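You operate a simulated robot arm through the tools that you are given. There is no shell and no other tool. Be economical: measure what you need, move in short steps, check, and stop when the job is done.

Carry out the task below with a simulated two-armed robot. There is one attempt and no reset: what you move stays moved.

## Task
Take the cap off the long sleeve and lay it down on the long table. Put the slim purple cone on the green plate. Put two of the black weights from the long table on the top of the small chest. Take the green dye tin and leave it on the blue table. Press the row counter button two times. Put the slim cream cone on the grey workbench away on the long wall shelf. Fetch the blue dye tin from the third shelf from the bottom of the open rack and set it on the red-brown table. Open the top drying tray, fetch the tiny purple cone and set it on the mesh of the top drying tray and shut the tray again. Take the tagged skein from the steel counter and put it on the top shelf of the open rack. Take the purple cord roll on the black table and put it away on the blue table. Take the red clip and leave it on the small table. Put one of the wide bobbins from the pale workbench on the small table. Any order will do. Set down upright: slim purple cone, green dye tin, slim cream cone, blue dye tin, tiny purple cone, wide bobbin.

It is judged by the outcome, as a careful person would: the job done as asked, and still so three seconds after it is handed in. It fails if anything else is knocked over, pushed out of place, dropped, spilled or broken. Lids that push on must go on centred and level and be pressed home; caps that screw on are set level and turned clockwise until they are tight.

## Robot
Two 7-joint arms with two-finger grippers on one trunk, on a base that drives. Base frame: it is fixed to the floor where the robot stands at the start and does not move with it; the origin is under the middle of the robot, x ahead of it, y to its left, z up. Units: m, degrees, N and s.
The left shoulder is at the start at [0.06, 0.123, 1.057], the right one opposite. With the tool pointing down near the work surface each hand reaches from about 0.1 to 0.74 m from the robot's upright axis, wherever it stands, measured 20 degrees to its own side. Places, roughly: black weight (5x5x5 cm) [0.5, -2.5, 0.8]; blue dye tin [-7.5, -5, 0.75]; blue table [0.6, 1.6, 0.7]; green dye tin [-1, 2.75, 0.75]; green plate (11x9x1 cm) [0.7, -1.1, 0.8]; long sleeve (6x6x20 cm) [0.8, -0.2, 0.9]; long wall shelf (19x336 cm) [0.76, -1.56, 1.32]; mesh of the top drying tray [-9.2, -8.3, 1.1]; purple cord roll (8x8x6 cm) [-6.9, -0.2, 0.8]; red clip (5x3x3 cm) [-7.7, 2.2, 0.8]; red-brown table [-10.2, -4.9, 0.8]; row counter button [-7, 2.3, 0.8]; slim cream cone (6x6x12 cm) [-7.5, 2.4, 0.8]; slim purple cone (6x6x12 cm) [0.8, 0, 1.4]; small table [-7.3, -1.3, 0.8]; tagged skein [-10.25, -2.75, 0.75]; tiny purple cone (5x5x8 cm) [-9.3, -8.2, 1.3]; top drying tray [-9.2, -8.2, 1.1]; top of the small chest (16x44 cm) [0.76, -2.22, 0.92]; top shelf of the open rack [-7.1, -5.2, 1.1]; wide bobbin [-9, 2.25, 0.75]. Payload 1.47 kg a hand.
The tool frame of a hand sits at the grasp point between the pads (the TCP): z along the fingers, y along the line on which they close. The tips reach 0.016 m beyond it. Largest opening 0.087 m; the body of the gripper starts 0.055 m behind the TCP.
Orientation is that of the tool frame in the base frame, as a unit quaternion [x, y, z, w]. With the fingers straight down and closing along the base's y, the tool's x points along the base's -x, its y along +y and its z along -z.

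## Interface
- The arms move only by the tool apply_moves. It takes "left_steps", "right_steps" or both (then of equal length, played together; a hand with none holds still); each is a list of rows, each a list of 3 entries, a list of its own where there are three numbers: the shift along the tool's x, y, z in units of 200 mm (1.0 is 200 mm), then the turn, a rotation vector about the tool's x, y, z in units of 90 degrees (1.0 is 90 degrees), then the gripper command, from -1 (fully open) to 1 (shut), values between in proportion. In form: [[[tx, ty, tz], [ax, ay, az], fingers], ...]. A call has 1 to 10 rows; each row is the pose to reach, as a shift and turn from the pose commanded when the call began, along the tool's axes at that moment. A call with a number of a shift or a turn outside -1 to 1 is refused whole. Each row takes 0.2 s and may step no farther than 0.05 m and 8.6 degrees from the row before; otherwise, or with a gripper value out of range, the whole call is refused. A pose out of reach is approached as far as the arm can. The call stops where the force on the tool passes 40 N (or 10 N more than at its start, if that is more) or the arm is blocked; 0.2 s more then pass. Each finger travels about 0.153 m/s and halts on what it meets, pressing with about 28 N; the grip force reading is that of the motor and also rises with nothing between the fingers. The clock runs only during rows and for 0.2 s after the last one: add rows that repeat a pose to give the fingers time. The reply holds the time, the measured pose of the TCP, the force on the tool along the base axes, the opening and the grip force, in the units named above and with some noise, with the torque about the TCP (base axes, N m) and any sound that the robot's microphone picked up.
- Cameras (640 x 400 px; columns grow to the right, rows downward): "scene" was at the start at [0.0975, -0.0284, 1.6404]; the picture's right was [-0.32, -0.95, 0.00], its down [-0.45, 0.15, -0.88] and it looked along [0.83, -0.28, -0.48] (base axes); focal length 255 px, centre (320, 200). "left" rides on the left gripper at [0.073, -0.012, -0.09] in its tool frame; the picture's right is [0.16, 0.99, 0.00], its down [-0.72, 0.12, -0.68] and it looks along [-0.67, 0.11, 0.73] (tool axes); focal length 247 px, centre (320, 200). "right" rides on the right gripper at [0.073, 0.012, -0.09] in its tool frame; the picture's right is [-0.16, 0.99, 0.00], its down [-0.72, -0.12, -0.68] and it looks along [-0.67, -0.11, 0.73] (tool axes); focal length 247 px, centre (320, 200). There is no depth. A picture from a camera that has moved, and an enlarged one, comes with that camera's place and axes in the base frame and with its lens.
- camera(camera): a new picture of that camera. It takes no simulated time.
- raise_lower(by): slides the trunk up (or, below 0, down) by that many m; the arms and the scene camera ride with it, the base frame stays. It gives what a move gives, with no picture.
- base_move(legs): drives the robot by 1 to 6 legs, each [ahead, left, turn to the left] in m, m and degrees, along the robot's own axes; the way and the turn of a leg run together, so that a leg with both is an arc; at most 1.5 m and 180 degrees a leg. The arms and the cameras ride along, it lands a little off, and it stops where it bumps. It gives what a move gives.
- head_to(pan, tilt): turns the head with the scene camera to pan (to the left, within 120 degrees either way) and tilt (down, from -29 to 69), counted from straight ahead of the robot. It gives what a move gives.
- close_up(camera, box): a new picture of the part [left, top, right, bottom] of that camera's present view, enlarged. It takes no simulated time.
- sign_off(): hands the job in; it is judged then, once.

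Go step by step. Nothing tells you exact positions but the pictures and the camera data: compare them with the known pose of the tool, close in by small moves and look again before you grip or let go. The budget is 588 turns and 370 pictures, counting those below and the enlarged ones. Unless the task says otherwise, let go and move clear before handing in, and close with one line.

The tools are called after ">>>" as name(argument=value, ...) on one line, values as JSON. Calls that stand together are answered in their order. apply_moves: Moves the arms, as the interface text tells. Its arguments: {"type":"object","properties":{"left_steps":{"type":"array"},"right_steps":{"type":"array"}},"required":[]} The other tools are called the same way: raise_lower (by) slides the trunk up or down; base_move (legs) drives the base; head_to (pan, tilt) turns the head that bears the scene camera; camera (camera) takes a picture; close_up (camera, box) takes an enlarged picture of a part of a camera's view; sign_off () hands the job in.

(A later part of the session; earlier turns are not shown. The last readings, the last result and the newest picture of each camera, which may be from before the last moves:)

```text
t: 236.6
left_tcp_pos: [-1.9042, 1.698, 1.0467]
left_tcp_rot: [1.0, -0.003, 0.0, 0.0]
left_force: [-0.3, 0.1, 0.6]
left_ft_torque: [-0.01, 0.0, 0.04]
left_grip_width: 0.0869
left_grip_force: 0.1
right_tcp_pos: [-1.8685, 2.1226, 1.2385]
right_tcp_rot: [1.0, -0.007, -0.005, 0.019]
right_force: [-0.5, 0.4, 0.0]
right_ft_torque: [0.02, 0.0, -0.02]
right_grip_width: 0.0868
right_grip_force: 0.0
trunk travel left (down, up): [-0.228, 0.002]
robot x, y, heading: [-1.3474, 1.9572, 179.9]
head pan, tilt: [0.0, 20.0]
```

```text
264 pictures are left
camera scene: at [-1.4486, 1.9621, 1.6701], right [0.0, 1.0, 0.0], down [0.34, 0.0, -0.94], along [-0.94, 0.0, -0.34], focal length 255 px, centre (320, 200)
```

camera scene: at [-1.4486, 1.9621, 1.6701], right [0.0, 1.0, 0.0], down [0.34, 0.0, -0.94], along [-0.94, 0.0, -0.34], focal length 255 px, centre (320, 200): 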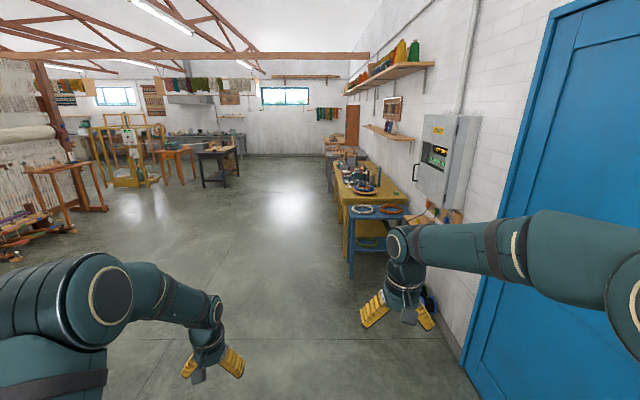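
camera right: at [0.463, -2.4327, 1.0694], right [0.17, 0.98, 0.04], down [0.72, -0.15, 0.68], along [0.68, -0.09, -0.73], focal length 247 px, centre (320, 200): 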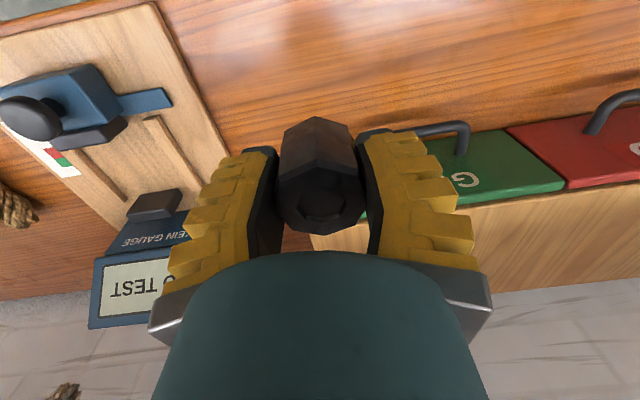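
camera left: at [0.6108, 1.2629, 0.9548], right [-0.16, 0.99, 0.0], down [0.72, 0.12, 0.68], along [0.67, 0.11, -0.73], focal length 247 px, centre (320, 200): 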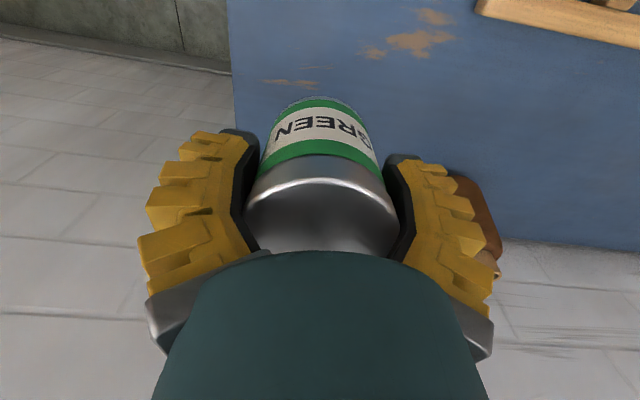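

The way is open. I'll drive west, keeping clear of the benches.

>>> base_move(legs=[[1.2, 0.6, 0], [1.4, 0, 0], [1.4, 0, 0], [0.9, 0, 0]])

>>> head_to(pan=-40, tilt=20)

>>> camera(camera="scene")

```text
t: 260.9
left_tcp_pos: [-6.8243, 1.0963, 1.0477]
left_tcp_rot: [1.0, 0.007, 0.0, -0.001]
left_force: [-0.6, -0.3, 0.0]
left_ft_torque: [0.0, -0.01, 0.02]
left_grip_width: 0.0869
left_grip_force: 0.1
right_tcp_pos: [-6.7959, 1.5213, 1.2399]
right_tcp_rot: [1.0, 0.004, -0.005, 0.02]
right_force: [-0.6, -0.5, -0.1]
right_ft_torque: [0.0, 0.01, 0.0]
right_grip_width: 0.0872
right_grip_force: 0.0
trunk travel left (down, up): [-0.228, 0.002]
robot x, y, heading: [-6.273, 1.3695, -179.2]
head pan, tilt: [0.0, 20.0]
```

```text
t: 262.0
left_tcp_pos: [-6.8231, 1.0955, 1.0464]
left_tcp_rot: [1.0, 0.007, -0.001, 0.0]
left_force: [-0.1, -0.3, 0.2]
left_ft_torque: [0.02, -0.06, -0.03]
left_grip_width: 0.0872
left_grip_force: 0.1
right_tcp_pos: [-6.7951, 1.5213, 1.2386]
right_tcp_rot: [1.0, 0.003, -0.005, 0.02]
right_force: [0.1, 0.1, 0.0]
right_ft_torque: [0.0, 0.01, 0.02]
right_grip_width: 0.0871
right_grip_force: 0.0
trunk travel left (down, up): [-0.228, 0.002]
robot x, y, heading: [-6.2681, 1.3681, -179.0]
head pan, tilt: [-40.0, 20.0]
```

```text
263 pictures are left
camera scene: at [-6.3512, 1.4294, 1.6701], right [0.63, 0.78, 0.0], down [0.27, -0.22, -0.94], along [-0.73, 0.59, -0.34], focal length 255 px, centre (320, 200)
```

scene: 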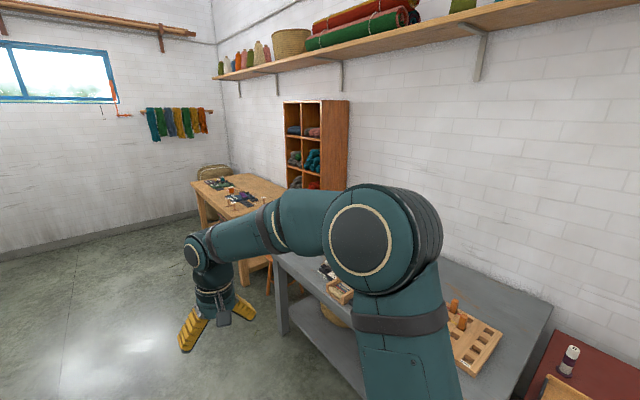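

The grey workbench is on my right. I'll go ahead and turn to face it.

>>> base_move(legs=[[0.95, 0, 0], [0, 0, -91]])

>>> head_to(pan=0, tilt=40)

>>> camera(camera="scene")

```text
t: 270.8
left_tcp_pos: [-7.4485, 1.9256, 1.0477]
left_tcp_rot: [-0.694, 0.72, 0.0, 0.001]
left_force: [0.2, -1.4, 1.5]
left_ft_torque: [-0.02, -0.03, -0.01]
left_grip_width: 0.0867
left_grip_force: 0.0
right_tcp_pos: [-7.0246, 1.8776, 1.2391]
right_tcp_rot: [-0.691, 0.722, 0.018, -0.01]
right_force: [0.2, 0.1, 0.3]
right_ft_torque: [-0.01, 0.01, -0.02]
right_grip_width: 0.0869
right_grip_force: 0.1
trunk travel left (down, up): [-0.228, 0.002]
robot x, y, heading: [-7.2042, 1.3592, 88.1]
head pan, tilt: [-40.0, 20.0]
```

```text
t: 271.9
left_tcp_pos: [-7.4489, 1.9256, 1.0469]
left_tcp_rot: [-0.694, 0.72, 0.001, 0.0]
left_force: [0.1, 0.0, -0.6]
left_ft_torque: [-0.02, 0.0, -0.02]
left_grip_width: 0.0871
left_grip_force: 0.2
right_tcp_pos: [-7.0255, 1.8752, 1.2397]
right_tcp_rot: [-0.691, 0.722, 0.018, -0.01]
right_force: [1.1, -0.5, 0.5]
right_ft_torque: [0.01, 0.02, -0.03]
right_grip_width: 0.087
right_grip_force: 0.1
trunk travel left (down, up): [-0.228, 0.002]
robot x, y, heading: [-7.2047, 1.3593, 87.9]
head pan, tilt: [0.0, 40.0]
```

```text
262 pictures are left
camera scene: at [-7.1981, 1.4557, 1.6387], right [1.0, -0.03, 0.0], down [-0.02, -0.64, -0.77], along [0.03, 0.77, -0.64], focal length 255 px, centre (320, 200)
```

scene: 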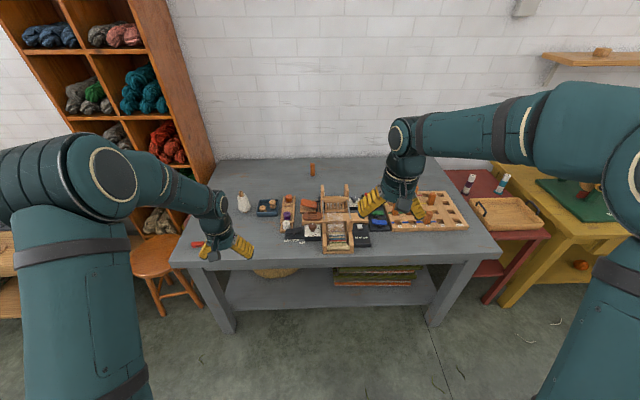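

>>> close_up(camera="scene", box=[170, 150, 350, 270])

>>> close_up(camera="scene", box=[280, 160, 480, 270])

```text
3.33 times, centred on (260, 210) of scene
camera zoom: at [-7.1981, 1.4557, 1.6387], right [1.0, -0.03, 0.0], down [-0.02, -0.64, -0.77], along [0.03, 0.77, -0.64], focal length 849 px, centre (520, 167)
```

zoom: 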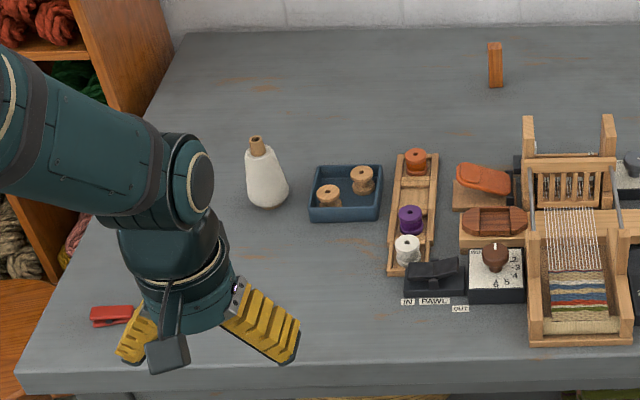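

```text
3.20 times, centred on (380, 215) of scene
camera zoom: at [-7.1981, 1.4557, 1.6387], right [1.0, -0.03, 0.0], down [-0.02, -0.64, -0.77], along [0.03, 0.77, -0.64], focal length 815 px, centre (128, 152)
```

zoom: 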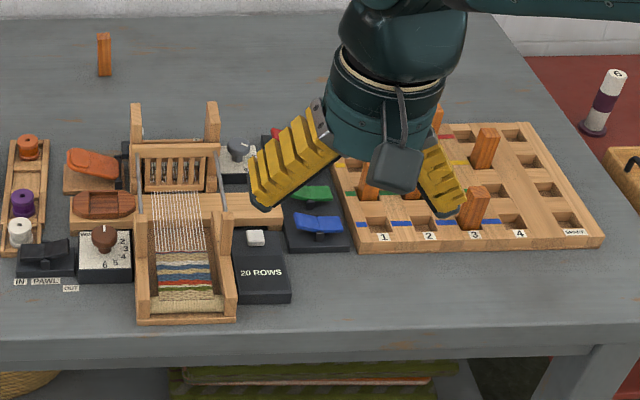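

The row counter's white button is at about [-6.98, 2.27]. I'll move closer, then turn the right gripper 90° and close it so it fits beside the little loom.

>>> base_move(legs=[[0.3, 0, 1.9]])

>>> apply_moves(right_steps=[[[0, 0, 0], [0, 0, 0.095], -0.5], [[0, 0, 0], [0, 0, 0.19], 0], [[0, 0, 0], [0, 0, 0.285], 0.5], [[0, 0, 0], [0, 0, 0.38], 1], [[0, 0, 0], [0, 0, 0.475], 1], [[0, 0, 0], [0, 0, 0.57], 1], [[0, 0, 0], [0, 0, 0.665], 1], [[0, 0, 0], [0, 0, 0.76], 1], [[0, 0, 0], [0, 0, 0.855], 1], [[0, 0, 0], [0, 0, 0.95], 1]])

>>> camera(camera="right")

>>> camera(camera="scene")

```text
t: 273.9
left_tcp_pos: [-7.465, 2.216, 1.0463]
left_tcp_rot: [0.708, -0.706, 0.0, 0.0]
left_force: [-0.8, -0.3, 0.3]
left_ft_torque: [-0.01, 0.01, -0.01]
left_grip_width: 0.0869
left_grip_force: 0.1
right_tcp_pos: [-7.0385, 2.1836, 1.2395]
right_tcp_rot: [-0.705, 0.709, 0.018, -0.01]
right_force: [0.7, 0.1, 1.1]
right_ft_torque: [0.0, 0.02, 0.02]
right_grip_width: 0.0869
right_grip_force: 0.2
trunk travel left (down, up): [-0.228, 0.002]
robot x, y, heading: [-7.1977, 1.6599, 90.1]
head pan, tilt: [0.0, 40.0]
```

```text
t: 276.1
left_tcp_pos: [-7.4641, 2.2169, 1.0472]
left_tcp_rot: [0.708, -0.707, -0.001, 0.0]
left_force: [-0.4, 0.6, 0.0]
left_ft_torque: [0.01, 0.02, 0.04]
left_grip_width: 0.087
left_grip_force: 0.0
right_tcp_pos: [-7.0397, 2.1836, 1.2391]
right_tcp_rot: [-0.035, 0.999, 0.006, -0.019]
right_force: [0.1, 0.3, 1.2]
right_ft_torque: [-0.04, 0.02, -0.01]
right_grip_width: 0.0003
right_grip_force: 28.2
trunk travel left (down, up): [-0.228, 0.002]
robot x, y, heading: [-7.1963, 1.6611, 90.2]
head pan, tilt: [0.0, 40.0]
```

```text
259 pictures are left
camera right: at [-7.1088, 2.1886, 1.3316], right [0.09, 1.0, 0.01], down [0.76, -0.07, 0.65], along [0.65, -0.05, -0.76], focal length 247 px, centre (320, 200)
```

right: 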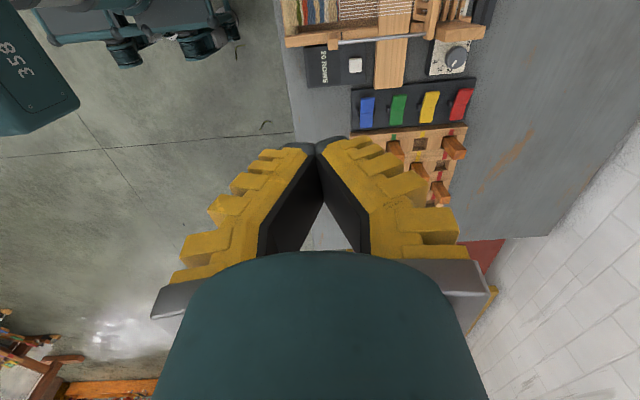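

```text
258 pictures are left
camera scene: at [-7.197, 1.756, 1.6387], right [1.0, 0.0, 0.0], down [0.0, -0.64, -0.77], along [0.0, 0.77, -0.64], focal length 255 px, centre (320, 200)
```

scene: 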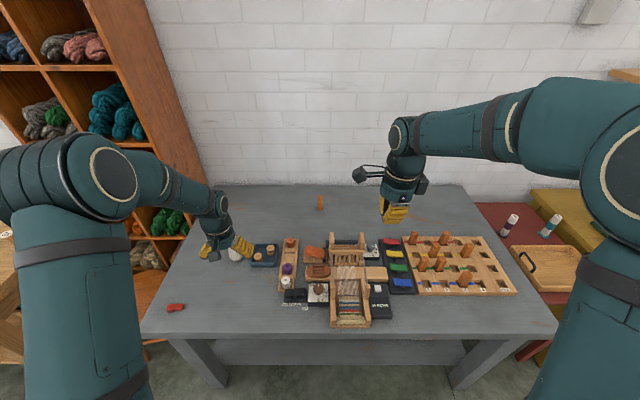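

>>> close_up(camera="scene", box=[310, 230, 430, 330])

>>> close_up(camera="right", box=[260, 0, 480, 140])

```text
4.00 times, centred on (370, 280) of scene
camera zoom: at [-7.197, 1.756, 1.6387], right [1.0, 0.0, 0.0], down [0.0, -0.64, -0.77], along [0.0, 0.77, -0.64], focal length 1019 px, centre (120, -120)
```

zoom: 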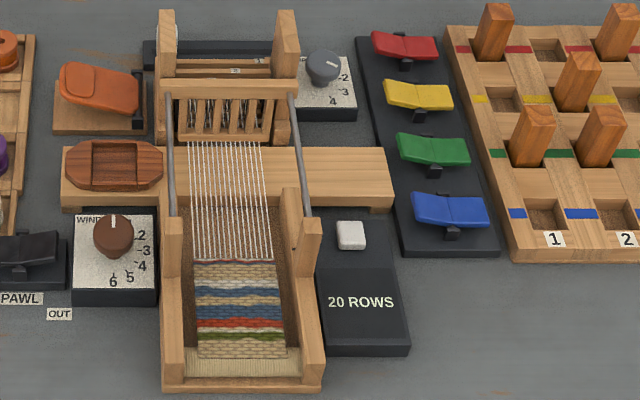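

```text
2.86 times, centred on (370, 70) of right
camera zoom: at [-7.1088, 2.1886, 1.3316], right [0.09, 1.0, 0.01], down [0.76, -0.07, 0.65], along [0.65, -0.05, -0.76], focal length 706 px, centre (177, 571)
```

zoom: 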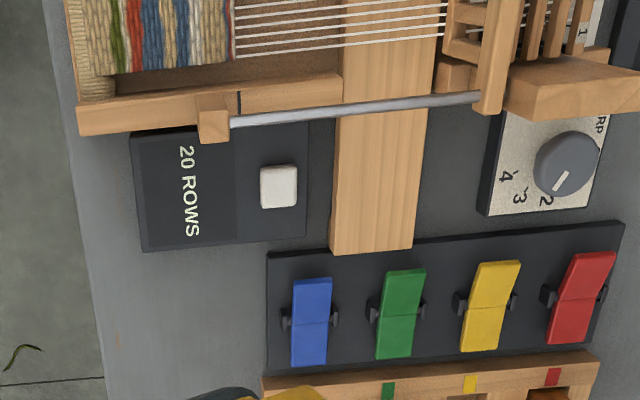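

The button top triangulates to [-6.995, 2.249, 0.827]. I'll move the closed fingers over it and come partway down.

>>> apply_moves(right_steps=[[[-0.06, 0.08, 0.2], [0, 0, 0.02], 1], [[-0.12, 0.15, 0.4], [0, 0, 0.047], 1], [[-0.18, 0.22, 0.6], [0, 0, 0.047], 1], [[-0.24, 0.3, 0.8], [0, 0, 0.047], 1], [[-0.265, 0.307, 1.0], [0, 0, 0.047], 1]])

>>> close_up(camera="right", box=[200, 0, 480, 180])

>>> close_up(camera="scene", box=[310, 190, 430, 320])

```text
t: 277.3
left_tcp_pos: [-7.4647, 2.2176, 1.0455]
left_tcp_rot: [0.708, -0.706, 0.0, 0.0]
left_force: [0.2, 1.3, 1.0]
left_ft_torque: [0.0, -0.02, -0.03]
left_grip_width: 0.0867
left_grip_force: 0.1
right_tcp_pos: [-6.9987, 2.2506, 1.038]
right_tcp_rot: [0.002, 1.0, 0.005, -0.02]
right_force: [0.5, -0.5, -0.1]
right_ft_torque: [-0.03, 0.01, -0.02]
right_grip_width: 0.0
right_grip_force: 27.9
trunk travel left (down, up): [-0.228, 0.002]
robot x, y, heading: [-7.1995, 1.6622, 90.1]
head pan, tilt: [0.0, 40.0]
```

```text
2.22 times, centred on (340, 90) of right
camera zoom: at [-7.0675, 2.2611, 1.13], right [0.16, 0.99, 0.01], down [0.75, -0.13, 0.65], along [0.64, -0.1, -0.76], focal length 549 px, centre (276, 444)
```

zoom: 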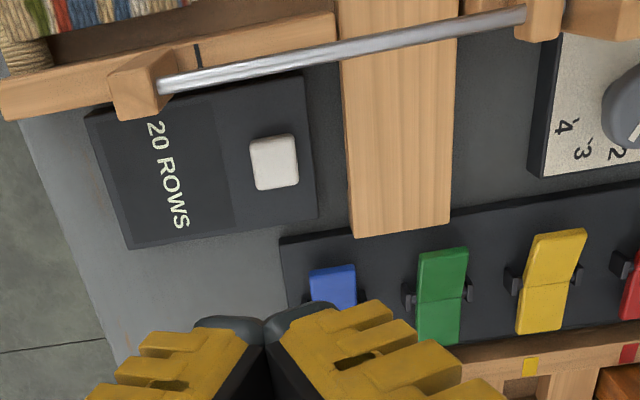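

```text
3.08 times, centred on (370, 255) of scene
camera zoom: at [-7.1968, 1.7565, 1.6386], right [1.0, 0.0, 0.0], down [0.0, -0.64, -0.77], along [0.0, 0.77, -0.64], focal length 784 px, centre (166, 31)
```

zoom: 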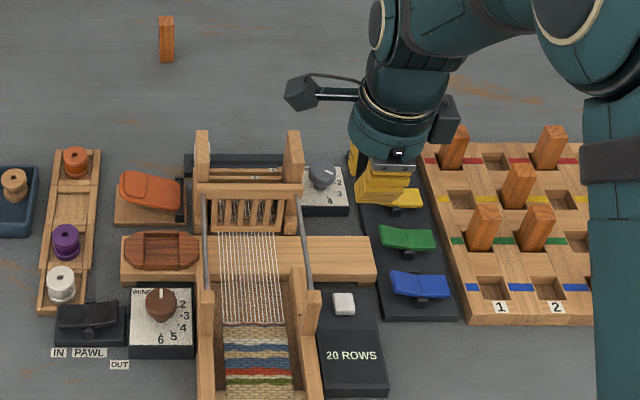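

In this pose the wrist camera would pass close over the loom's metal rod, so I'll lean the hand 20° away from the loom while descending to just above the button.

>>> apply_moves(right_steps=[[[0, 0, 0.1], [0, 0.074, 0], 1], [[0, -0.005, 0.25], [0, 0.148, 0], 1], [[0, -0.005, 0.4], [0, 0.222, 0], 1], [[0, -0.005, 0.6], [0, 0.222, 0], 1], [[0, -0.005, 0.75], [0, 0.222, 0], 1]])

>>> close_up(camera="scene", box=[310, 190, 430, 320])

>>> camera(camera="right")

```text
t: 278.5
left_tcp_pos: [-7.4632, 2.2169, 1.0471]
left_tcp_rot: [0.708, -0.706, 0.0, -0.001]
left_force: [0.2, 0.0, -0.5]
left_ft_torque: [-0.04, 0.01, 0.01]
left_grip_width: 0.087
left_grip_force: 0.0
right_tcp_pos: [-7.0034, 2.2525, 0.8882]
right_tcp_rot: [0.0, 0.981, 0.005, -0.193]
right_force: [0.8, -0.4, -0.4]
right_ft_torque: [0.02, 0.02, 0.0]
right_grip_width: 0.0
right_grip_force: 28.7
trunk travel left (down, up): [-0.228, 0.002]
robot x, y, heading: [-7.1987, 1.6597, 90.5]
head pan, tilt: [0.0, 40.0]
```

```text
3.08 times, centred on (370, 255) of scene
camera zoom: at [-7.1963, 1.7564, 1.6386], right [1.0, 0.0, 0.0], down [0.0, -0.64, -0.77], along [0.0, 0.77, -0.64], focal length 784 px, centre (166, 31)
```

zoom: 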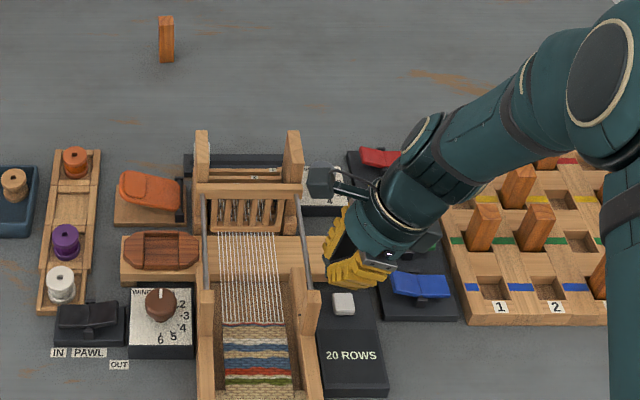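

```text
252 pictures are left
camera right: at [-7.037, 2.2631, 0.9983], right [0.15, 0.99, -0.05], down [0.93, -0.12, 0.35], along [0.34, -0.1, -0.93], focal length 247 px, centre (320, 200)
```

right: 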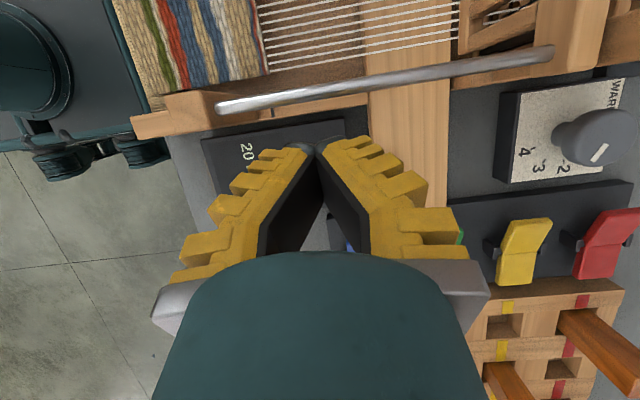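

The fingertip is right above the button. I'll come down to just short of contact.

>>> apply_moves(right_steps=[[[-0.03, -0.015, 0.08], [0, 0, 0], 1], [[-0.064, -0.015, 0.158], [0, 0, 0], 1]])

>>> close_up(camera="scene", box=[330, 210, 410, 310])

```text
t: 279.1
left_tcp_pos: [-7.4641, 2.2165, 1.0461]
left_tcp_rot: [0.708, -0.706, 0.0, 0.0]
left_force: [0.5, 0.6, -0.1]
left_ft_torque: [-0.02, -0.01, -0.04]
left_grip_width: 0.0872
left_grip_force: 0.0
right_tcp_pos: [-7.0047, 2.2493, 0.8533]
right_tcp_rot: [0.0, 0.981, 0.005, -0.194]
right_force: [-0.7, -0.1, -0.2]
right_ft_torque: [-0.01, 0.0, 0.04]
right_grip_width: 0.0002
right_grip_force: 27.9
trunk travel left (down, up): [-0.228, 0.002]
robot x, y, heading: [-7.2019, 1.6615, 90.2]
head pan, tilt: [0.0, 40.0]
```

```text
4.00 times, centred on (370, 260) of scene
camera zoom: at [-7.1968, 1.7562, 1.6386], right [1.0, 0.0, 0.0], down [0.0, -0.64, -0.77], along [0.0, 0.77, -0.64], focal length 1019 px, centre (120, -40)
```

zoom: 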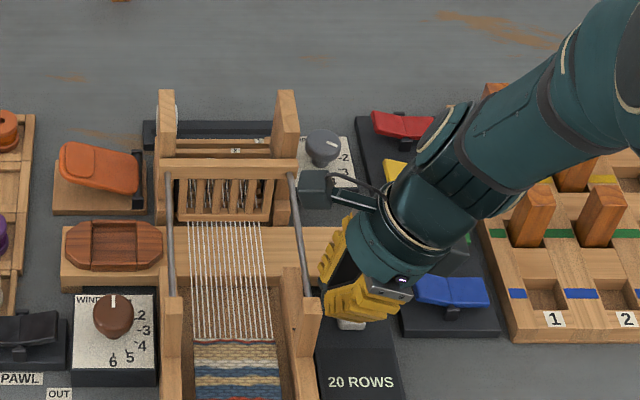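

Just above the button now. I'll press down a few millimetres and watch the force and sound.

>>> apply_moves(right_steps=[[[-0.004, 0, 0.01], [0, 0, 0], 1], [[-0.008, 0, 0.019], [0, 0, 0], 1], [[-0.012, 0, 0.028], [0, 0, 0], 1]])

```text
t: 279.9
left_tcp_pos: [-7.4636, 2.2164, 1.0465]
left_tcp_rot: [0.707, -0.707, -0.001, -0.001]
left_force: [0.2, 0.3, -1.1]
left_ft_torque: [0.02, 0.02, 0.01]
left_grip_width: 0.087
left_grip_force: 0.0
right_tcp_pos: [-7.0048, 2.2484, 0.8477]
right_tcp_rot: [0.0, 0.981, 0.005, -0.195]
right_force: [-0.7, -0.4, -0.3]
right_ft_torque: [0.0, 0.01, 0.02]
right_grip_width: 0.0001
right_grip_force: 27.8
trunk travel left (down, up): [-0.228, 0.002]
robot x, y, heading: [-7.2007, 1.6575, 90.0]
head pan, tilt: [0.0, 40.0]
```

>>> apply_moves(right_steps=[[[-0.004, 0, 0.01], [0, 0, 0], 1], [[-0.008, 0, 0.019], [0, 0, 0], 1]])

```text
t: 280.5
left_tcp_pos: [-7.464, 2.2155, 1.0474]
left_tcp_rot: [0.708, -0.706, -0.001, 0.0]
left_force: [-0.5, 0.2, 0.3]
left_ft_torque: [-0.02, 0.0, -0.01]
left_grip_width: 0.0869
left_grip_force: 0.0
right_tcp_pos: [-7.0051, 2.2486, 0.8438]
right_tcp_rot: [0.001, 0.981, 0.005, -0.193]
right_force: [0.7, -0.7, 0.7]
right_ft_torque: [-0.01, -0.01, 0.0]
right_grip_width: 0.0
right_grip_force: 28.1
trunk travel left (down, up): [-0.228, 0.002]
robot x, y, heading: [-7.1946, 1.6605, 90.1]
head pan, tilt: [0.0, 40.0]
```

>>> apply_moves(right_steps=[[[-0.004, 0, 0.01], [0, 0, 0], 1], [[-0.008, 0, 0.019], [0, 0, 0], 1]])

>>> close_up(camera="scene", box=[340, 260, 400, 310])

```text
t: 281.1
left_tcp_pos: [-7.4648, 2.2166, 1.048]
left_tcp_rot: [0.707, -0.707, 0.0, -0.001]
left_force: [0.1, -0.9, -0.7]
left_ft_torque: [0.03, 0.0, 0.03]
left_grip_width: 0.087
left_grip_force: 0.0
right_tcp_pos: [-7.0042, 2.2485, 0.8395]
right_tcp_rot: [0.0, 0.981, 0.006, -0.193]
right_force: [0.0, 0.5, 0.6]
right_ft_torque: [-0.05, 0.0, 0.02]
right_grip_width: 0.0
right_grip_force: 27.7
trunk travel left (down, up): [-0.228, 0.002]
robot x, y, heading: [-7.1992, 1.6614, 90.3]
head pan, tilt: [0.0, 40.0]
```

```text
8.00 times, centred on (370, 285) of scene
camera zoom: at [-7.1969, 1.7561, 1.6387], right [1.0, 0.0, 0.0], down [0.0, -0.64, -0.77], along [0.0, 0.77, -0.64], focal length 2039 px, centre (-80, -480)
```

zoom: 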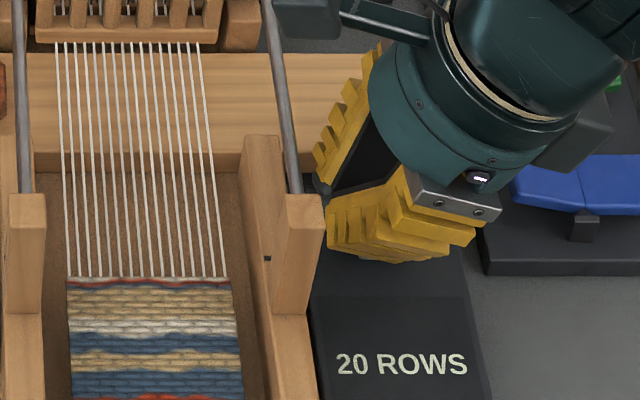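

Still free air, so I'll keep stepping down.

>>> apply_moves(right_steps=[[[-0.004, 0.01, 0.01], [0, 0, 0], 1], [[-0.008, 0.015, 0.019], [0, 0, 0], 1]])

```text
t: 281.7
left_tcp_pos: [-7.4637, 2.2165, 1.0472]
left_tcp_rot: [0.708, -0.707, -0.001, 0.0]
left_force: [0.0, -0.1, -0.9]
left_ft_torque: [0.0, 0.03, 0.0]
left_grip_width: 0.087
left_grip_force: 0.1
right_tcp_pos: [-7.0056, 2.2505, 0.8357]
right_tcp_rot: [0.0, 0.981, 0.006, -0.193]
right_force: [0.9, -0.7, 0.2]
right_ft_torque: [-0.01, 0.02, -0.01]
right_grip_width: 0.0
right_grip_force: 27.9
trunk travel left (down, up): [-0.228, 0.002]
robot x, y, heading: [-7.1993, 1.6582, 90.2]
head pan, tilt: [0.0, 40.0]
```

>>> apply_moves(right_steps=[[[-0.004, 0, 0.01], [0, 0, 0], 1], [[-0.008, 0, 0.019], [0, 0, 0], 1]])

```text
t: 282.3
left_tcp_pos: [-7.4642, 2.2165, 1.0479]
left_tcp_rot: [0.708, -0.706, -0.001, 0.0]
left_force: [-0.2, -0.8, -0.9]
left_ft_torque: [0.01, 0.01, -0.04]
left_grip_width: 0.0869
left_grip_force: 0.0
right_tcp_pos: [-7.006, 2.2521, 0.8326]
right_tcp_rot: [0.0, 0.981, 0.006, -0.193]
right_force: [-0.4, -0.1, -0.2]
right_ft_torque: [-0.01, -0.02, 0.0]
right_grip_width: 0.0
right_grip_force: 28.0
trunk travel left (down, up): [-0.228, 0.002]
robot x, y, heading: [-7.1963, 1.6643, 90.3]
head pan, tilt: [0.0, 40.0]
```

>>> apply_moves(right_steps=[[[-0.004, 0, 0.01], [0, 0, 0], 1], [[-0.008, 0, 0.019], [0, 0, 0], 1]])

>>> camera(camera="right")

```text
t: 282.9
left_tcp_pos: [-7.464, 2.2162, 1.0467]
left_tcp_rot: [0.708, -0.707, -0.001, 0.0]
left_force: [0.0, -0.1, -0.4]
left_ft_torque: [-0.01, 0.03, 0.02]
left_grip_width: 0.0868
left_grip_force: 0.1
right_tcp_pos: [-7.0051, 2.2516, 0.828]
right_tcp_rot: [0.0, 0.981, 0.006, -0.193]
right_force: [-0.3, 1.4, 2.3]
right_ft_torque: [-0.01, -0.02, -0.01]
right_grip_width: 0.0059
right_grip_force: 28.1
trunk travel left (down, up): [-0.228, 0.002]
robot x, y, heading: [-7.1992, 1.6618, 90.1]
head pan, tilt: [0.0, 40.0]
heard: click
```

```text
249 pictures are left
camera right: at [-7.0377, 2.2622, 0.9381], right [0.15, 0.99, -0.05], down [0.93, -0.12, 0.35], along [0.34, -0.1, -0.93], focal length 247 px, centre (320, 200)
```

right: 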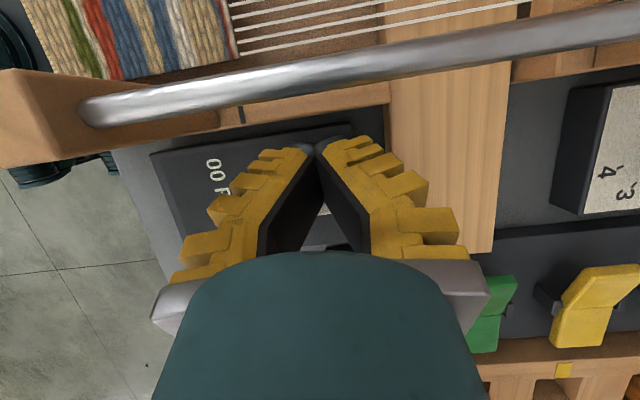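

I heard a click, so that's press one. I'll lift off to let the button come back.

>>> apply_moves(right_steps=[[[0.012, 0, -0.03], [0, 0, 0], 1], [[0.024, 0, -0.06], [0, 0, 0], 1], [[0.024, 0, -0.06], [0, 0, 0], 1]])

```text
t: 283.7
left_tcp_pos: [-7.4629, 2.2161, 1.046]
left_tcp_rot: [0.707, -0.707, -0.001, -0.001]
left_force: [0.8, -1.5, 0.4]
left_ft_torque: [0.0, -0.05, -0.02]
left_grip_width: 0.0871
left_grip_force: 0.0
right_tcp_pos: [-7.0045, 2.2522, 0.8399]
right_tcp_rot: [0.001, 0.981, 0.006, -0.193]
right_force: [-0.1, -0.3, 0.0]
right_ft_torque: [0.01, -0.01, 0.01]
right_grip_width: 0.0
right_grip_force: 27.8
trunk travel left (down, up): [-0.228, 0.002]
robot x, y, heading: [-7.2008, 1.6612, 90.0]
head pan, tilt: [0.0, 40.0]
```

>>> apply_moves(right_steps=[[[-0.012, 0, 0.03], [0, 0, 0], 1], [[-0.024, 0, 0.059], [0, 0, 0], 1]])

```text
t: 284.3
left_tcp_pos: [-7.4637, 2.2165, 1.0469]
left_tcp_rot: [0.708, -0.706, 0.0, -0.001]
left_force: [0.2, 0.5, 0.0]
left_ft_torque: [0.02, 0.02, -0.02]
left_grip_width: 0.0869
left_grip_force: 0.0
right_tcp_pos: [-7.0029, 2.2511, 0.829]
right_tcp_rot: [-0.001, 0.981, 0.007, -0.194]
right_force: [0.5, 0.3, 2.1]
right_ft_torque: [-0.02, -0.04, 0.01]
right_grip_width: 0.0061
right_grip_force: 28.3
trunk travel left (down, up): [-0.228, 0.002]
robot x, y, heading: [-7.1973, 1.6599, 90.3]
head pan, tilt: [0.0, 40.0]
heard: click
```

Second click heard, so the counter is done. I'll lift clear and straighten the hand.

>>> apply_moves(right_steps=[[[0.06, 0, -0.15], [0, 0, 0], 1], [[0.12, 0, -0.3], [0, 0, 0], 1], [[0.2, 0, -0.5], [0, 0, 0], 1], [[0.28, 0, -0.7], [0, -0.074, 0], 1], [[0.36, 0, -0.9], [0, -0.148, 0], 1], [[0.36, 0, -0.98], [0, -0.222, 0], 1]])

>>> apply_moves(right_steps=[[[0.05, -0.1, 0], [0, 0, -0.095], 0.5], [[0.05, -0.2, 0], [0, 0, -0.19], 0], [[0.05, -0.3, 0], [0, 0, -0.285], -1], [[0.05, -0.4, 0], [0, 0, -0.38], -1], [[0.05, -0.5, 0], [0, 0, -0.475], -1], [[0, -0.5, 0], [0, 0, -0.57], -1], [[0, -0.5, 0], [0, 0, -0.665], -1], [[0, -0.5, 0], [0, 0, -0.76], -1], [[0, -0.5, 0], [0, 0, -0.855], -1], [[0, -0.5, 0], [0, 0, -0.95], -1]])

>>> close_up(camera="scene", box=[150, 190, 410, 340])

```text
t: 285.7
left_tcp_pos: [-7.4637, 2.2174, 1.0467]
left_tcp_rot: [-0.707, 0.707, 0.001, 0.001]
left_force: [-0.1, 1.1, -0.4]
left_ft_torque: [0.01, -0.02, 0.03]
left_grip_width: 0.0871
left_grip_force: 0.1
right_tcp_pos: [-6.9973, 2.2507, 1.0382]
right_tcp_rot: [0.002, 1.0, 0.005, -0.019]
right_force: [-1.1, -1.0, 0.7]
right_ft_torque: [0.02, -0.01, 0.02]
right_grip_width: 0.0
right_grip_force: 28.2
trunk travel left (down, up): [-0.228, 0.002]
robot x, y, heading: [-7.1996, 1.6607, 90.1]
head pan, tilt: [0.0, 40.0]
```

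```text
t: 287.9
left_tcp_pos: [-7.4653, 2.2167, 1.0465]
left_tcp_rot: [0.708, -0.706, -0.001, 0.0]
left_force: [-0.1, -0.5, -0.5]
left_ft_torque: [0.01, -0.01, 0.04]
left_grip_width: 0.087
left_grip_force: 0.0
right_tcp_pos: [-6.9965, 2.1501, 1.0345]
right_tcp_rot: [-0.679, 0.734, 0.018, -0.01]
right_force: [0.4, 0.3, 0.7]
right_ft_torque: [0.0, -0.02, 0.0]
right_grip_width: 0.0872
right_grip_force: 0.1
trunk travel left (down, up): [-0.228, 0.002]
robot x, y, heading: [-7.1991, 1.661, 90.1]
head pan, tilt: [0.0, 40.0]
```

```text
2.46 times, centred on (280, 265) of scene
camera zoom: at [-7.1967, 1.756, 1.6387], right [1.0, 0.0, 0.0], down [0.0, -0.64, -0.77], along [0.0, 0.77, -0.64], focal length 627 px, centre (418, 40)
```

zoom: 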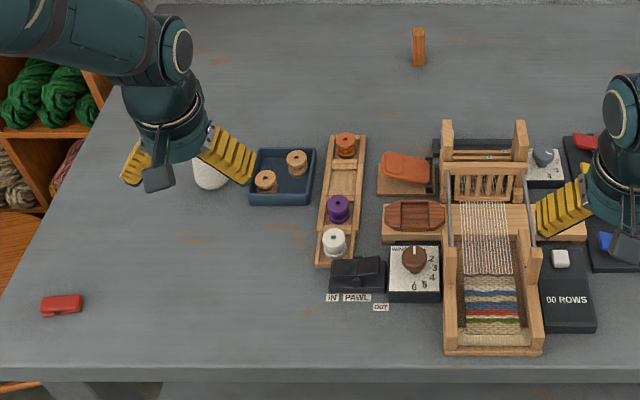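

>>> close_up(camera="scene", box=[350, 270, 410, 330])

```text
6.67 times, centred on (380, 300) of scene
camera zoom: at [-7.1967, 1.756, 1.6387], right [1.0, 0.0, 0.0], down [0.0, -0.64, -0.77], along [0.0, 0.77, -0.64], focal length 1699 px, centre (-80, -467)
```

zoom: 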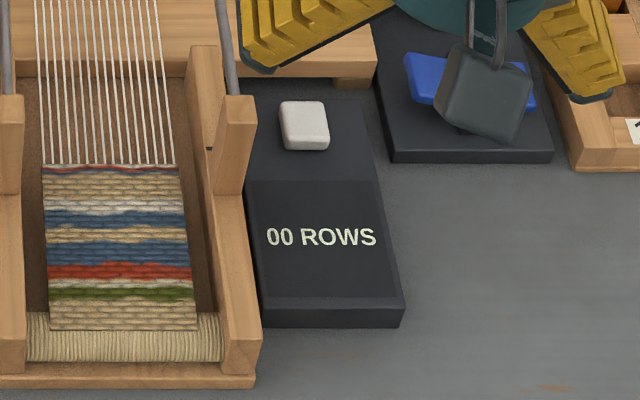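

The display now reads "00 ROWS" after two clean clicks. Next is the red clip at about [-7.70, 2.20], so I'll shift left and take a look with the left hand camera.

>>> base_move(legs=[[0, 0.24, 0]])

>>> camera(camera="left")

>>> camera(camera="scene")

```text
t: 290.6
left_tcp_pos: [-7.7053, 2.2169, 1.0458]
left_tcp_rot: [0.708, -0.706, 0.0, -0.001]
left_force: [0.6, -0.5, 0.0]
left_ft_torque: [0.02, 0.01, 0.0]
left_grip_width: 0.0871
left_grip_force: 0.1
right_tcp_pos: [-7.238, 2.1482, 1.0346]
right_tcp_rot: [-0.678, 0.735, 0.017, -0.01]
right_force: [-0.6, -0.1, 0.5]
right_ft_torque: [0.02, -0.03, -0.01]
right_grip_width: 0.0872
right_grip_force: 0.0
trunk travel left (down, up): [-0.228, 0.002]
robot x, y, heading: [-7.4327, 1.659, 90.3]
head pan, tilt: [0.0, 40.0]
```

```text
246 pictures are left
camera left: at [-7.692, 2.1434, 1.1363], right [-0.99, -0.16, 0.0], down [-0.12, 0.72, 0.68], along [-0.11, 0.67, -0.73], focal length 247 px, centre (320, 200)
```

left: 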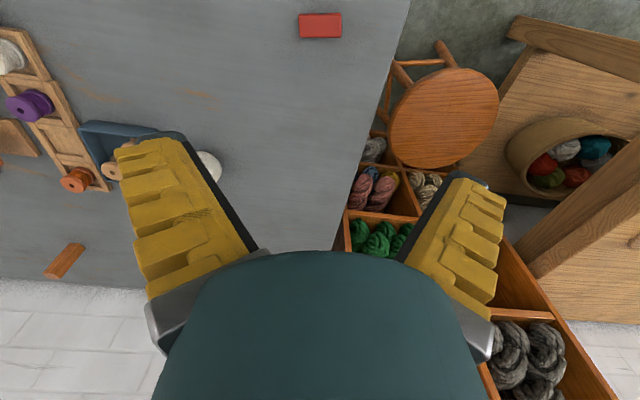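

```text
245 pictures are left
camera scene: at [-7.4372, 1.7554, 1.6387], right [1.0, 0.0, 0.0], down [0.0, -0.64, -0.77], along [0.0, 0.77, -0.64], focal length 255 px, centre (320, 200)
```

scene: 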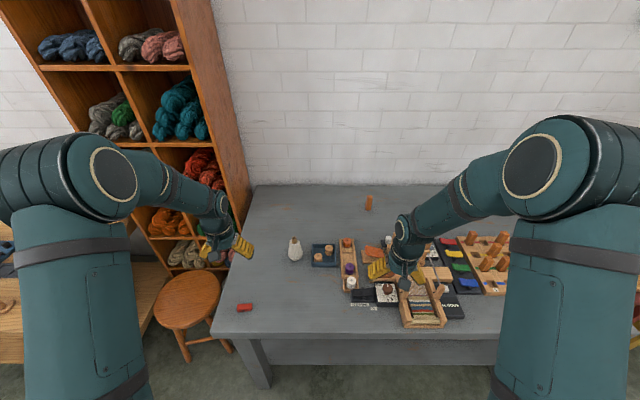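

The clip is at about [-7.697, 2.188], lying along x, and at 5.5 cm it fits the open gripper lengthwise. I'll descend over it.

>>> apply_moves(left_steps=[[[0.08, -0.04, 0.2], [0, 0, 0], -1], [[0.135, -0.04, 0.4], [0, 0, 0], -1], [[0.135, -0.04, 0.6], [0, 0, 0], -1], [[0.135, -0.04, 0.8], [0, 0, 0], -1]])

>>> camera(camera="left")

```text
t: 291.6
left_tcp_pos: [-7.6969, 2.1926, 0.8849]
left_tcp_rot: [0.708, -0.707, -0.001, -0.001]
left_force: [0.1, -0.4, 0.5]
left_ft_torque: [0.01, -0.01, 0.01]
left_grip_width: 0.087
left_grip_force: 0.1
right_tcp_pos: [-7.2368, 2.1498, 1.0358]
right_tcp_rot: [-0.678, 0.735, 0.017, -0.011]
right_force: [0.5, -0.4, -0.6]
right_ft_torque: [-0.01, 0.02, 0.02]
right_grip_width: 0.0868
right_grip_force: 0.1
trunk travel left (down, up): [-0.228, 0.002]
robot x, y, heading: [-7.4387, 1.6615, 90.1]
head pan, tilt: [0.0, 40.0]
```

```text
244 pictures are left
camera left: at [-7.6845, 2.1188, 0.9742], right [-0.99, -0.16, 0.0], down [-0.12, 0.72, 0.68], along [-0.11, 0.67, -0.73], focal length 247 px, centre (320, 200)
```

left: 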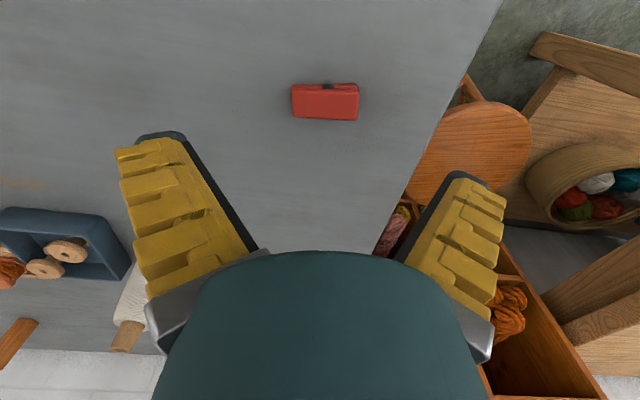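

The clip's top is near z 0.785, so I'll go down to grasp height, watching for contact with the bench.

>>> apply_moves(left_steps=[[[0.01, 0.02, 0.2], [0, 0, 0], -1], [[0.01, 0.02, 0.4], [0, 0, 0], -1], [[0.01, 0.02, 0.48], [0, 0, 0], -1], [[0.01, 0.02, 0.53], [0, 0, 0], -1]])

>>> camera(camera="left")

```text
t: 292.6
left_tcp_pos: [-7.7027, 2.1882, 0.7828]
left_tcp_rot: [0.708, -0.707, -0.004, -0.002]
left_force: [-2.1, -3.5, 27.2]
left_ft_torque: [-0.05, -0.38, -0.21]
left_grip_width: 0.0881
left_grip_force: 0.1
right_tcp_pos: [-7.2369, 2.1467, 1.0368]
right_tcp_rot: [-0.677, 0.735, 0.019, -0.011]
right_force: [0.3, 0.7, -0.2]
right_ft_torque: [0.01, -0.02, -0.01]
right_grip_width: 0.087
right_grip_force: 0.0
trunk travel left (down, up): [-0.228, 0.002]
robot x, y, heading: [-7.4355, 1.6615, 90.2]
head pan, tilt: [0.0, 40.0]
```

```text
243 pictures are left
camera left: at [-7.6893, 2.1151, 0.8724], right [-0.99, -0.16, 0.0], down [-0.12, 0.72, 0.69], along [-0.11, 0.68, -0.73], focal length 247 px, centre (320, 200)
```

left: 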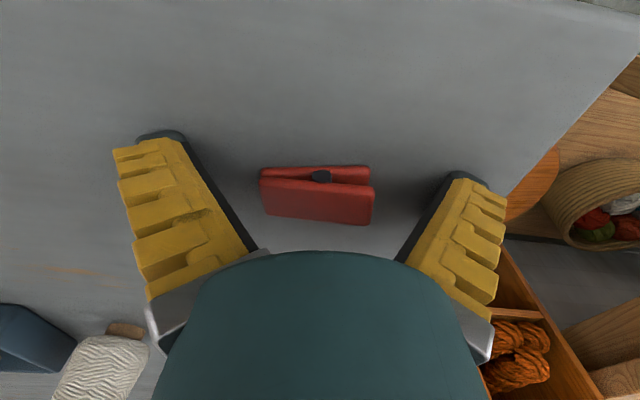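

The tips touched the bench, so it is at z 0.767. I'll raise 5 mm, close on the clip and lift.

>>> apply_moves(left_steps=[[[-0.02, 0, -0.035], [0, 0, 0], -1], [[-0.02, 0, -0.035], [0, 0, 0], 0], [[-0.02, 0, -0.035], [0, 0, 0], 0.6], [[-0.02, 0, -0.035], [0, 0, 0], 1], [[-0.02, 0, -0.035], [0, 0, 0], 1], [[-0.02, 0, -0.2], [0, 0, 0], 1], [[-0.02, 0, -0.4], [0, 0, 0], 1], [[-0.02, 0, -0.6], [0, 0, 0], 1]])

>>> camera(camera="left")

```text
t: 294.4
left_tcp_pos: [-7.7002, 2.1896, 0.9012]
left_tcp_rot: [0.707, -0.707, 0.0, 0.0]
left_force: [-0.3, -1.2, 0.0]
left_ft_torque: [-0.02, 0.0, 0.0]
left_grip_width: 0.0417
left_grip_force: 28.1
right_tcp_pos: [-7.2368, 2.1476, 1.0341]
right_tcp_rot: [-0.677, 0.735, 0.018, -0.01]
right_force: [0.1, 0.3, 0.1]
right_ft_torque: [0.06, 0.04, -0.03]
right_grip_width: 0.0869
right_grip_force: 0.1
trunk travel left (down, up): [-0.228, 0.002]
robot x, y, heading: [-7.435, 1.6579, 90.0]
head pan, tilt: [0.0, 40.0]
```

```text
242 pictures are left
camera left: at [-7.6865, 2.1165, 0.9917], right [-0.99, -0.16, 0.0], down [-0.12, 0.72, 0.68], along [-0.11, 0.67, -0.73], focal length 247 px, centre (320, 200)
```

left: 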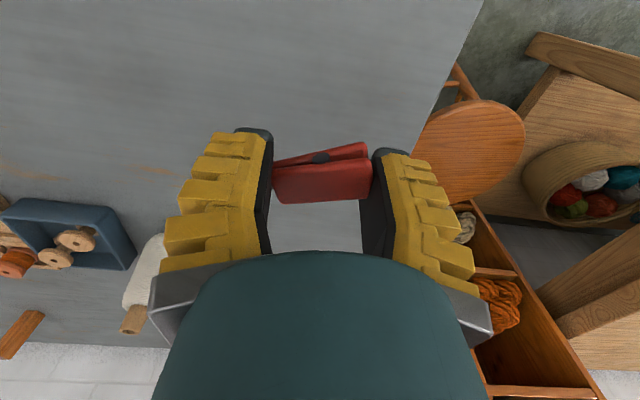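

The clip is held. I'll lift it higher, then back off and shift left to the pale workbench.

>>> apply_moves(left_steps=[[[0.1, 0, -0.2], [0, 0, 0], 1], [[0.2, 0, -0.4], [0, 0, 0], 1], [[0.3, 0, -0.6], [0, 0, 0], 1], [[0.3, 0, -0.8], [0, 0, 0], 1]])

>>> base_move(legs=[[-0.35, 0, 0], [0, 1.4, 0]])

>>> camera(camera="scene")

```text
t: 295.4
left_tcp_pos: [-7.6995, 2.1308, 1.06]
left_tcp_rot: [-0.707, 0.707, -0.001, 0.0]
left_force: [0.1, -0.3, 0.2]
left_ft_torque: [-0.02, -0.01, 0.01]
left_grip_width: 0.0425
left_grip_force: 27.5
right_tcp_pos: [-7.2364, 2.1487, 1.035]
right_tcp_rot: [-0.678, 0.735, 0.017, -0.011]
right_force: [0.3, -0.2, -0.2]
right_ft_torque: [0.0, 0.02, -0.02]
right_grip_width: 0.087
right_grip_force: 0.2
trunk travel left (down, up): [-0.228, 0.002]
robot x, y, heading: [-7.4372, 1.6615, 90.3]
head pan, tilt: [0.0, 40.0]
```

```text
t: 309.8
left_tcp_pos: [-9.1209, 1.7393, 1.0595]
left_tcp_rot: [0.721, -0.693, 0.0, 0.0]
left_force: [-0.3, 0.3, -0.2]
left_ft_torque: [-0.01, 0.01, 0.01]
left_grip_width: 0.0432
left_grip_force: 28.6
right_tcp_pos: [-8.6587, 1.7737, 1.0355]
right_tcp_rot: [-0.692, 0.722, 0.018, -0.01]
right_force: [-0.5, 0.0, -0.2]
right_ft_torque: [0.04, -0.02, -0.01]
right_grip_width: 0.087
right_grip_force: 0.1
trunk travel left (down, up): [-0.228, 0.002]
robot x, y, heading: [-8.8434, 1.2762, 92.4]
head pan, tilt: [0.0, 40.0]
```

```text
241 pictures are left
camera scene: at [-8.8441, 1.3727, 1.6387], right [1.0, 0.04, 0.0], down [0.03, -0.64, -0.77], along [-0.03, 0.77, -0.64], focal length 255 px, centre (320, 200)
```

scene: 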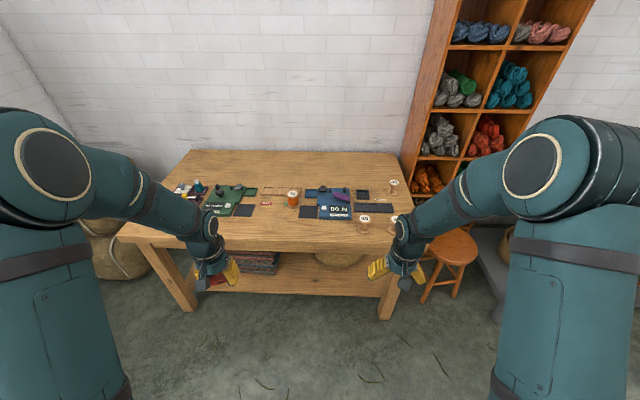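

>>> close_up(camera="scene", box=[160, 160, 420, 270])

>>> close_up(camera="scene", box=[330, 170, 430, 250])

```text
2.46 times, centred on (290, 215) of scene
camera zoom: at [-8.8441, 1.3727, 1.6387], right [1.0, 0.04, 0.0], down [0.03, -0.64, -0.77], along [-0.03, 0.77, -0.64], focal length 627 px, centre (394, 163)
```

zoom: 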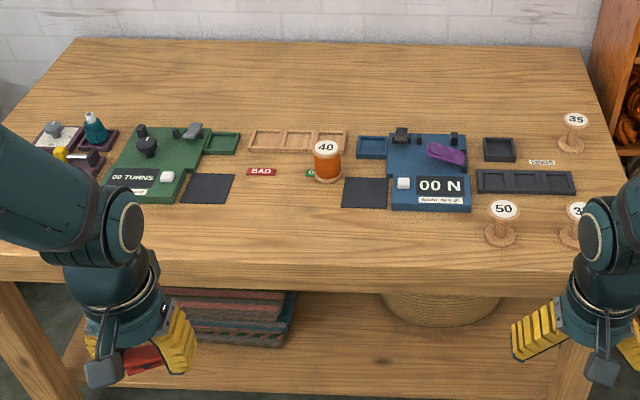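

```text
5.00 times, centred on (380, 210) of scene
camera zoom: at [-8.8441, 1.3727, 1.6387], right [1.0, 0.04, 0.0], down [0.03, -0.64, -0.77], along [-0.03, 0.77, -0.64], focal length 1274 px, centre (20, 150)
```

zoom: 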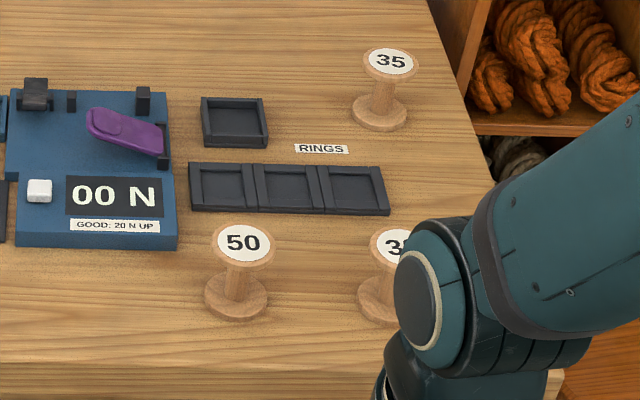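

Several labelled bobbins are on the pale bench: 35, 50, a third starting with 3, and a threaded 40. I want the whole bench in view before deciding which ones are the wide bobbins.

>>> camera(camera="left")

>>> camera(camera="right")

```text
238 pictures are left
camera left: at [-9.1053, 1.6673, 1.1495], right [-0.98, -0.2, 0.0], down [-0.14, 0.72, 0.68], along [-0.13, 0.67, -0.73], focal length 247 px, centre (320, 200)
```

left: 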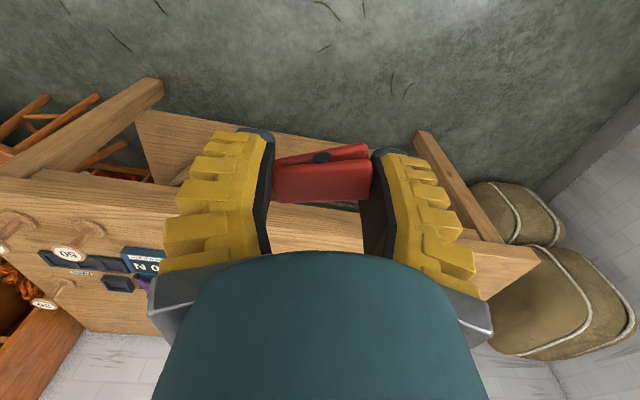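

```text
237 pictures are left
camera right: at [-8.6695, 1.7002, 1.1242], right [-0.98, 0.2, 0.04], down [0.18, 0.71, 0.68], along [0.11, 0.67, -0.73], focal length 247 px, centre (320, 200)
```

right: 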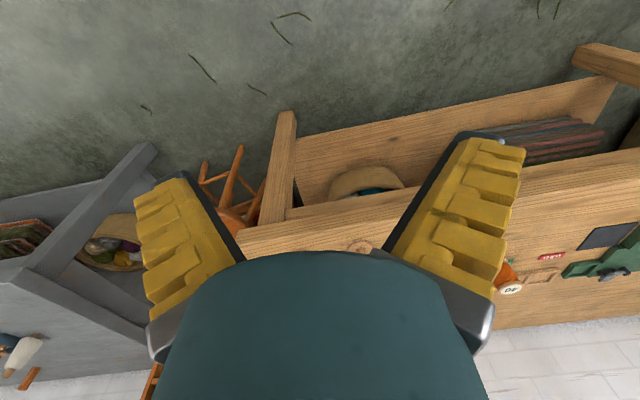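

>>> base_move(legs=[[0, 0.35, -2.4]])

>>> close_up(camera="scene", box=[180, 140, 440, 280])

```text
t: 313.4
left_tcp_pos: [-9.4467, 1.7471, 1.0593]
left_tcp_rot: [-0.702, 0.712, 0.0, 0.001]
left_force: [-0.1, 0.0, 0.1]
left_ft_torque: [0.04, 0.0, -0.02]
left_grip_width: 0.0431
left_grip_force: 27.6
right_tcp_pos: [-8.9836, 1.7592, 1.0365]
right_tcp_rot: [-0.672, 0.74, 0.018, -0.011]
right_force: [-0.7, -0.3, 0.0]
right_ft_torque: [0.02, 0.03, 0.0]
right_grip_width: 0.0867
right_grip_force: 0.1
trunk travel left (down, up): [-0.228, 0.002]
robot x, y, heading: [-9.1921, 1.2703, 89.4]
head pan, tilt: [0.0, 40.0]
```

```text
2.46 times, centred on (310, 210) of scene
camera zoom: at [-9.189, 1.3678, 1.6387], right [1.0, -0.01, 0.0], down [-0.01, -0.64, -0.77], along [0.01, 0.77, -0.64], focal length 627 px, centre (345, 175)
```

zoom: 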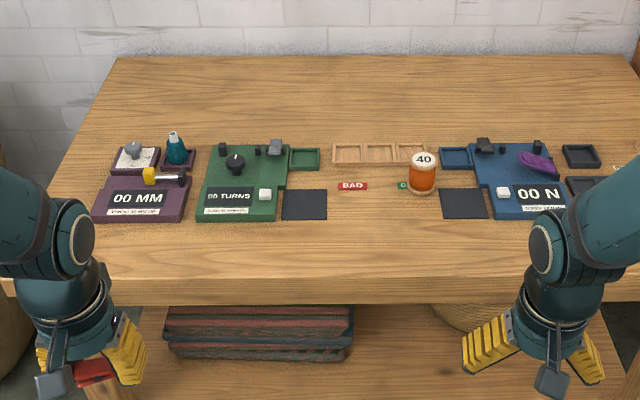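

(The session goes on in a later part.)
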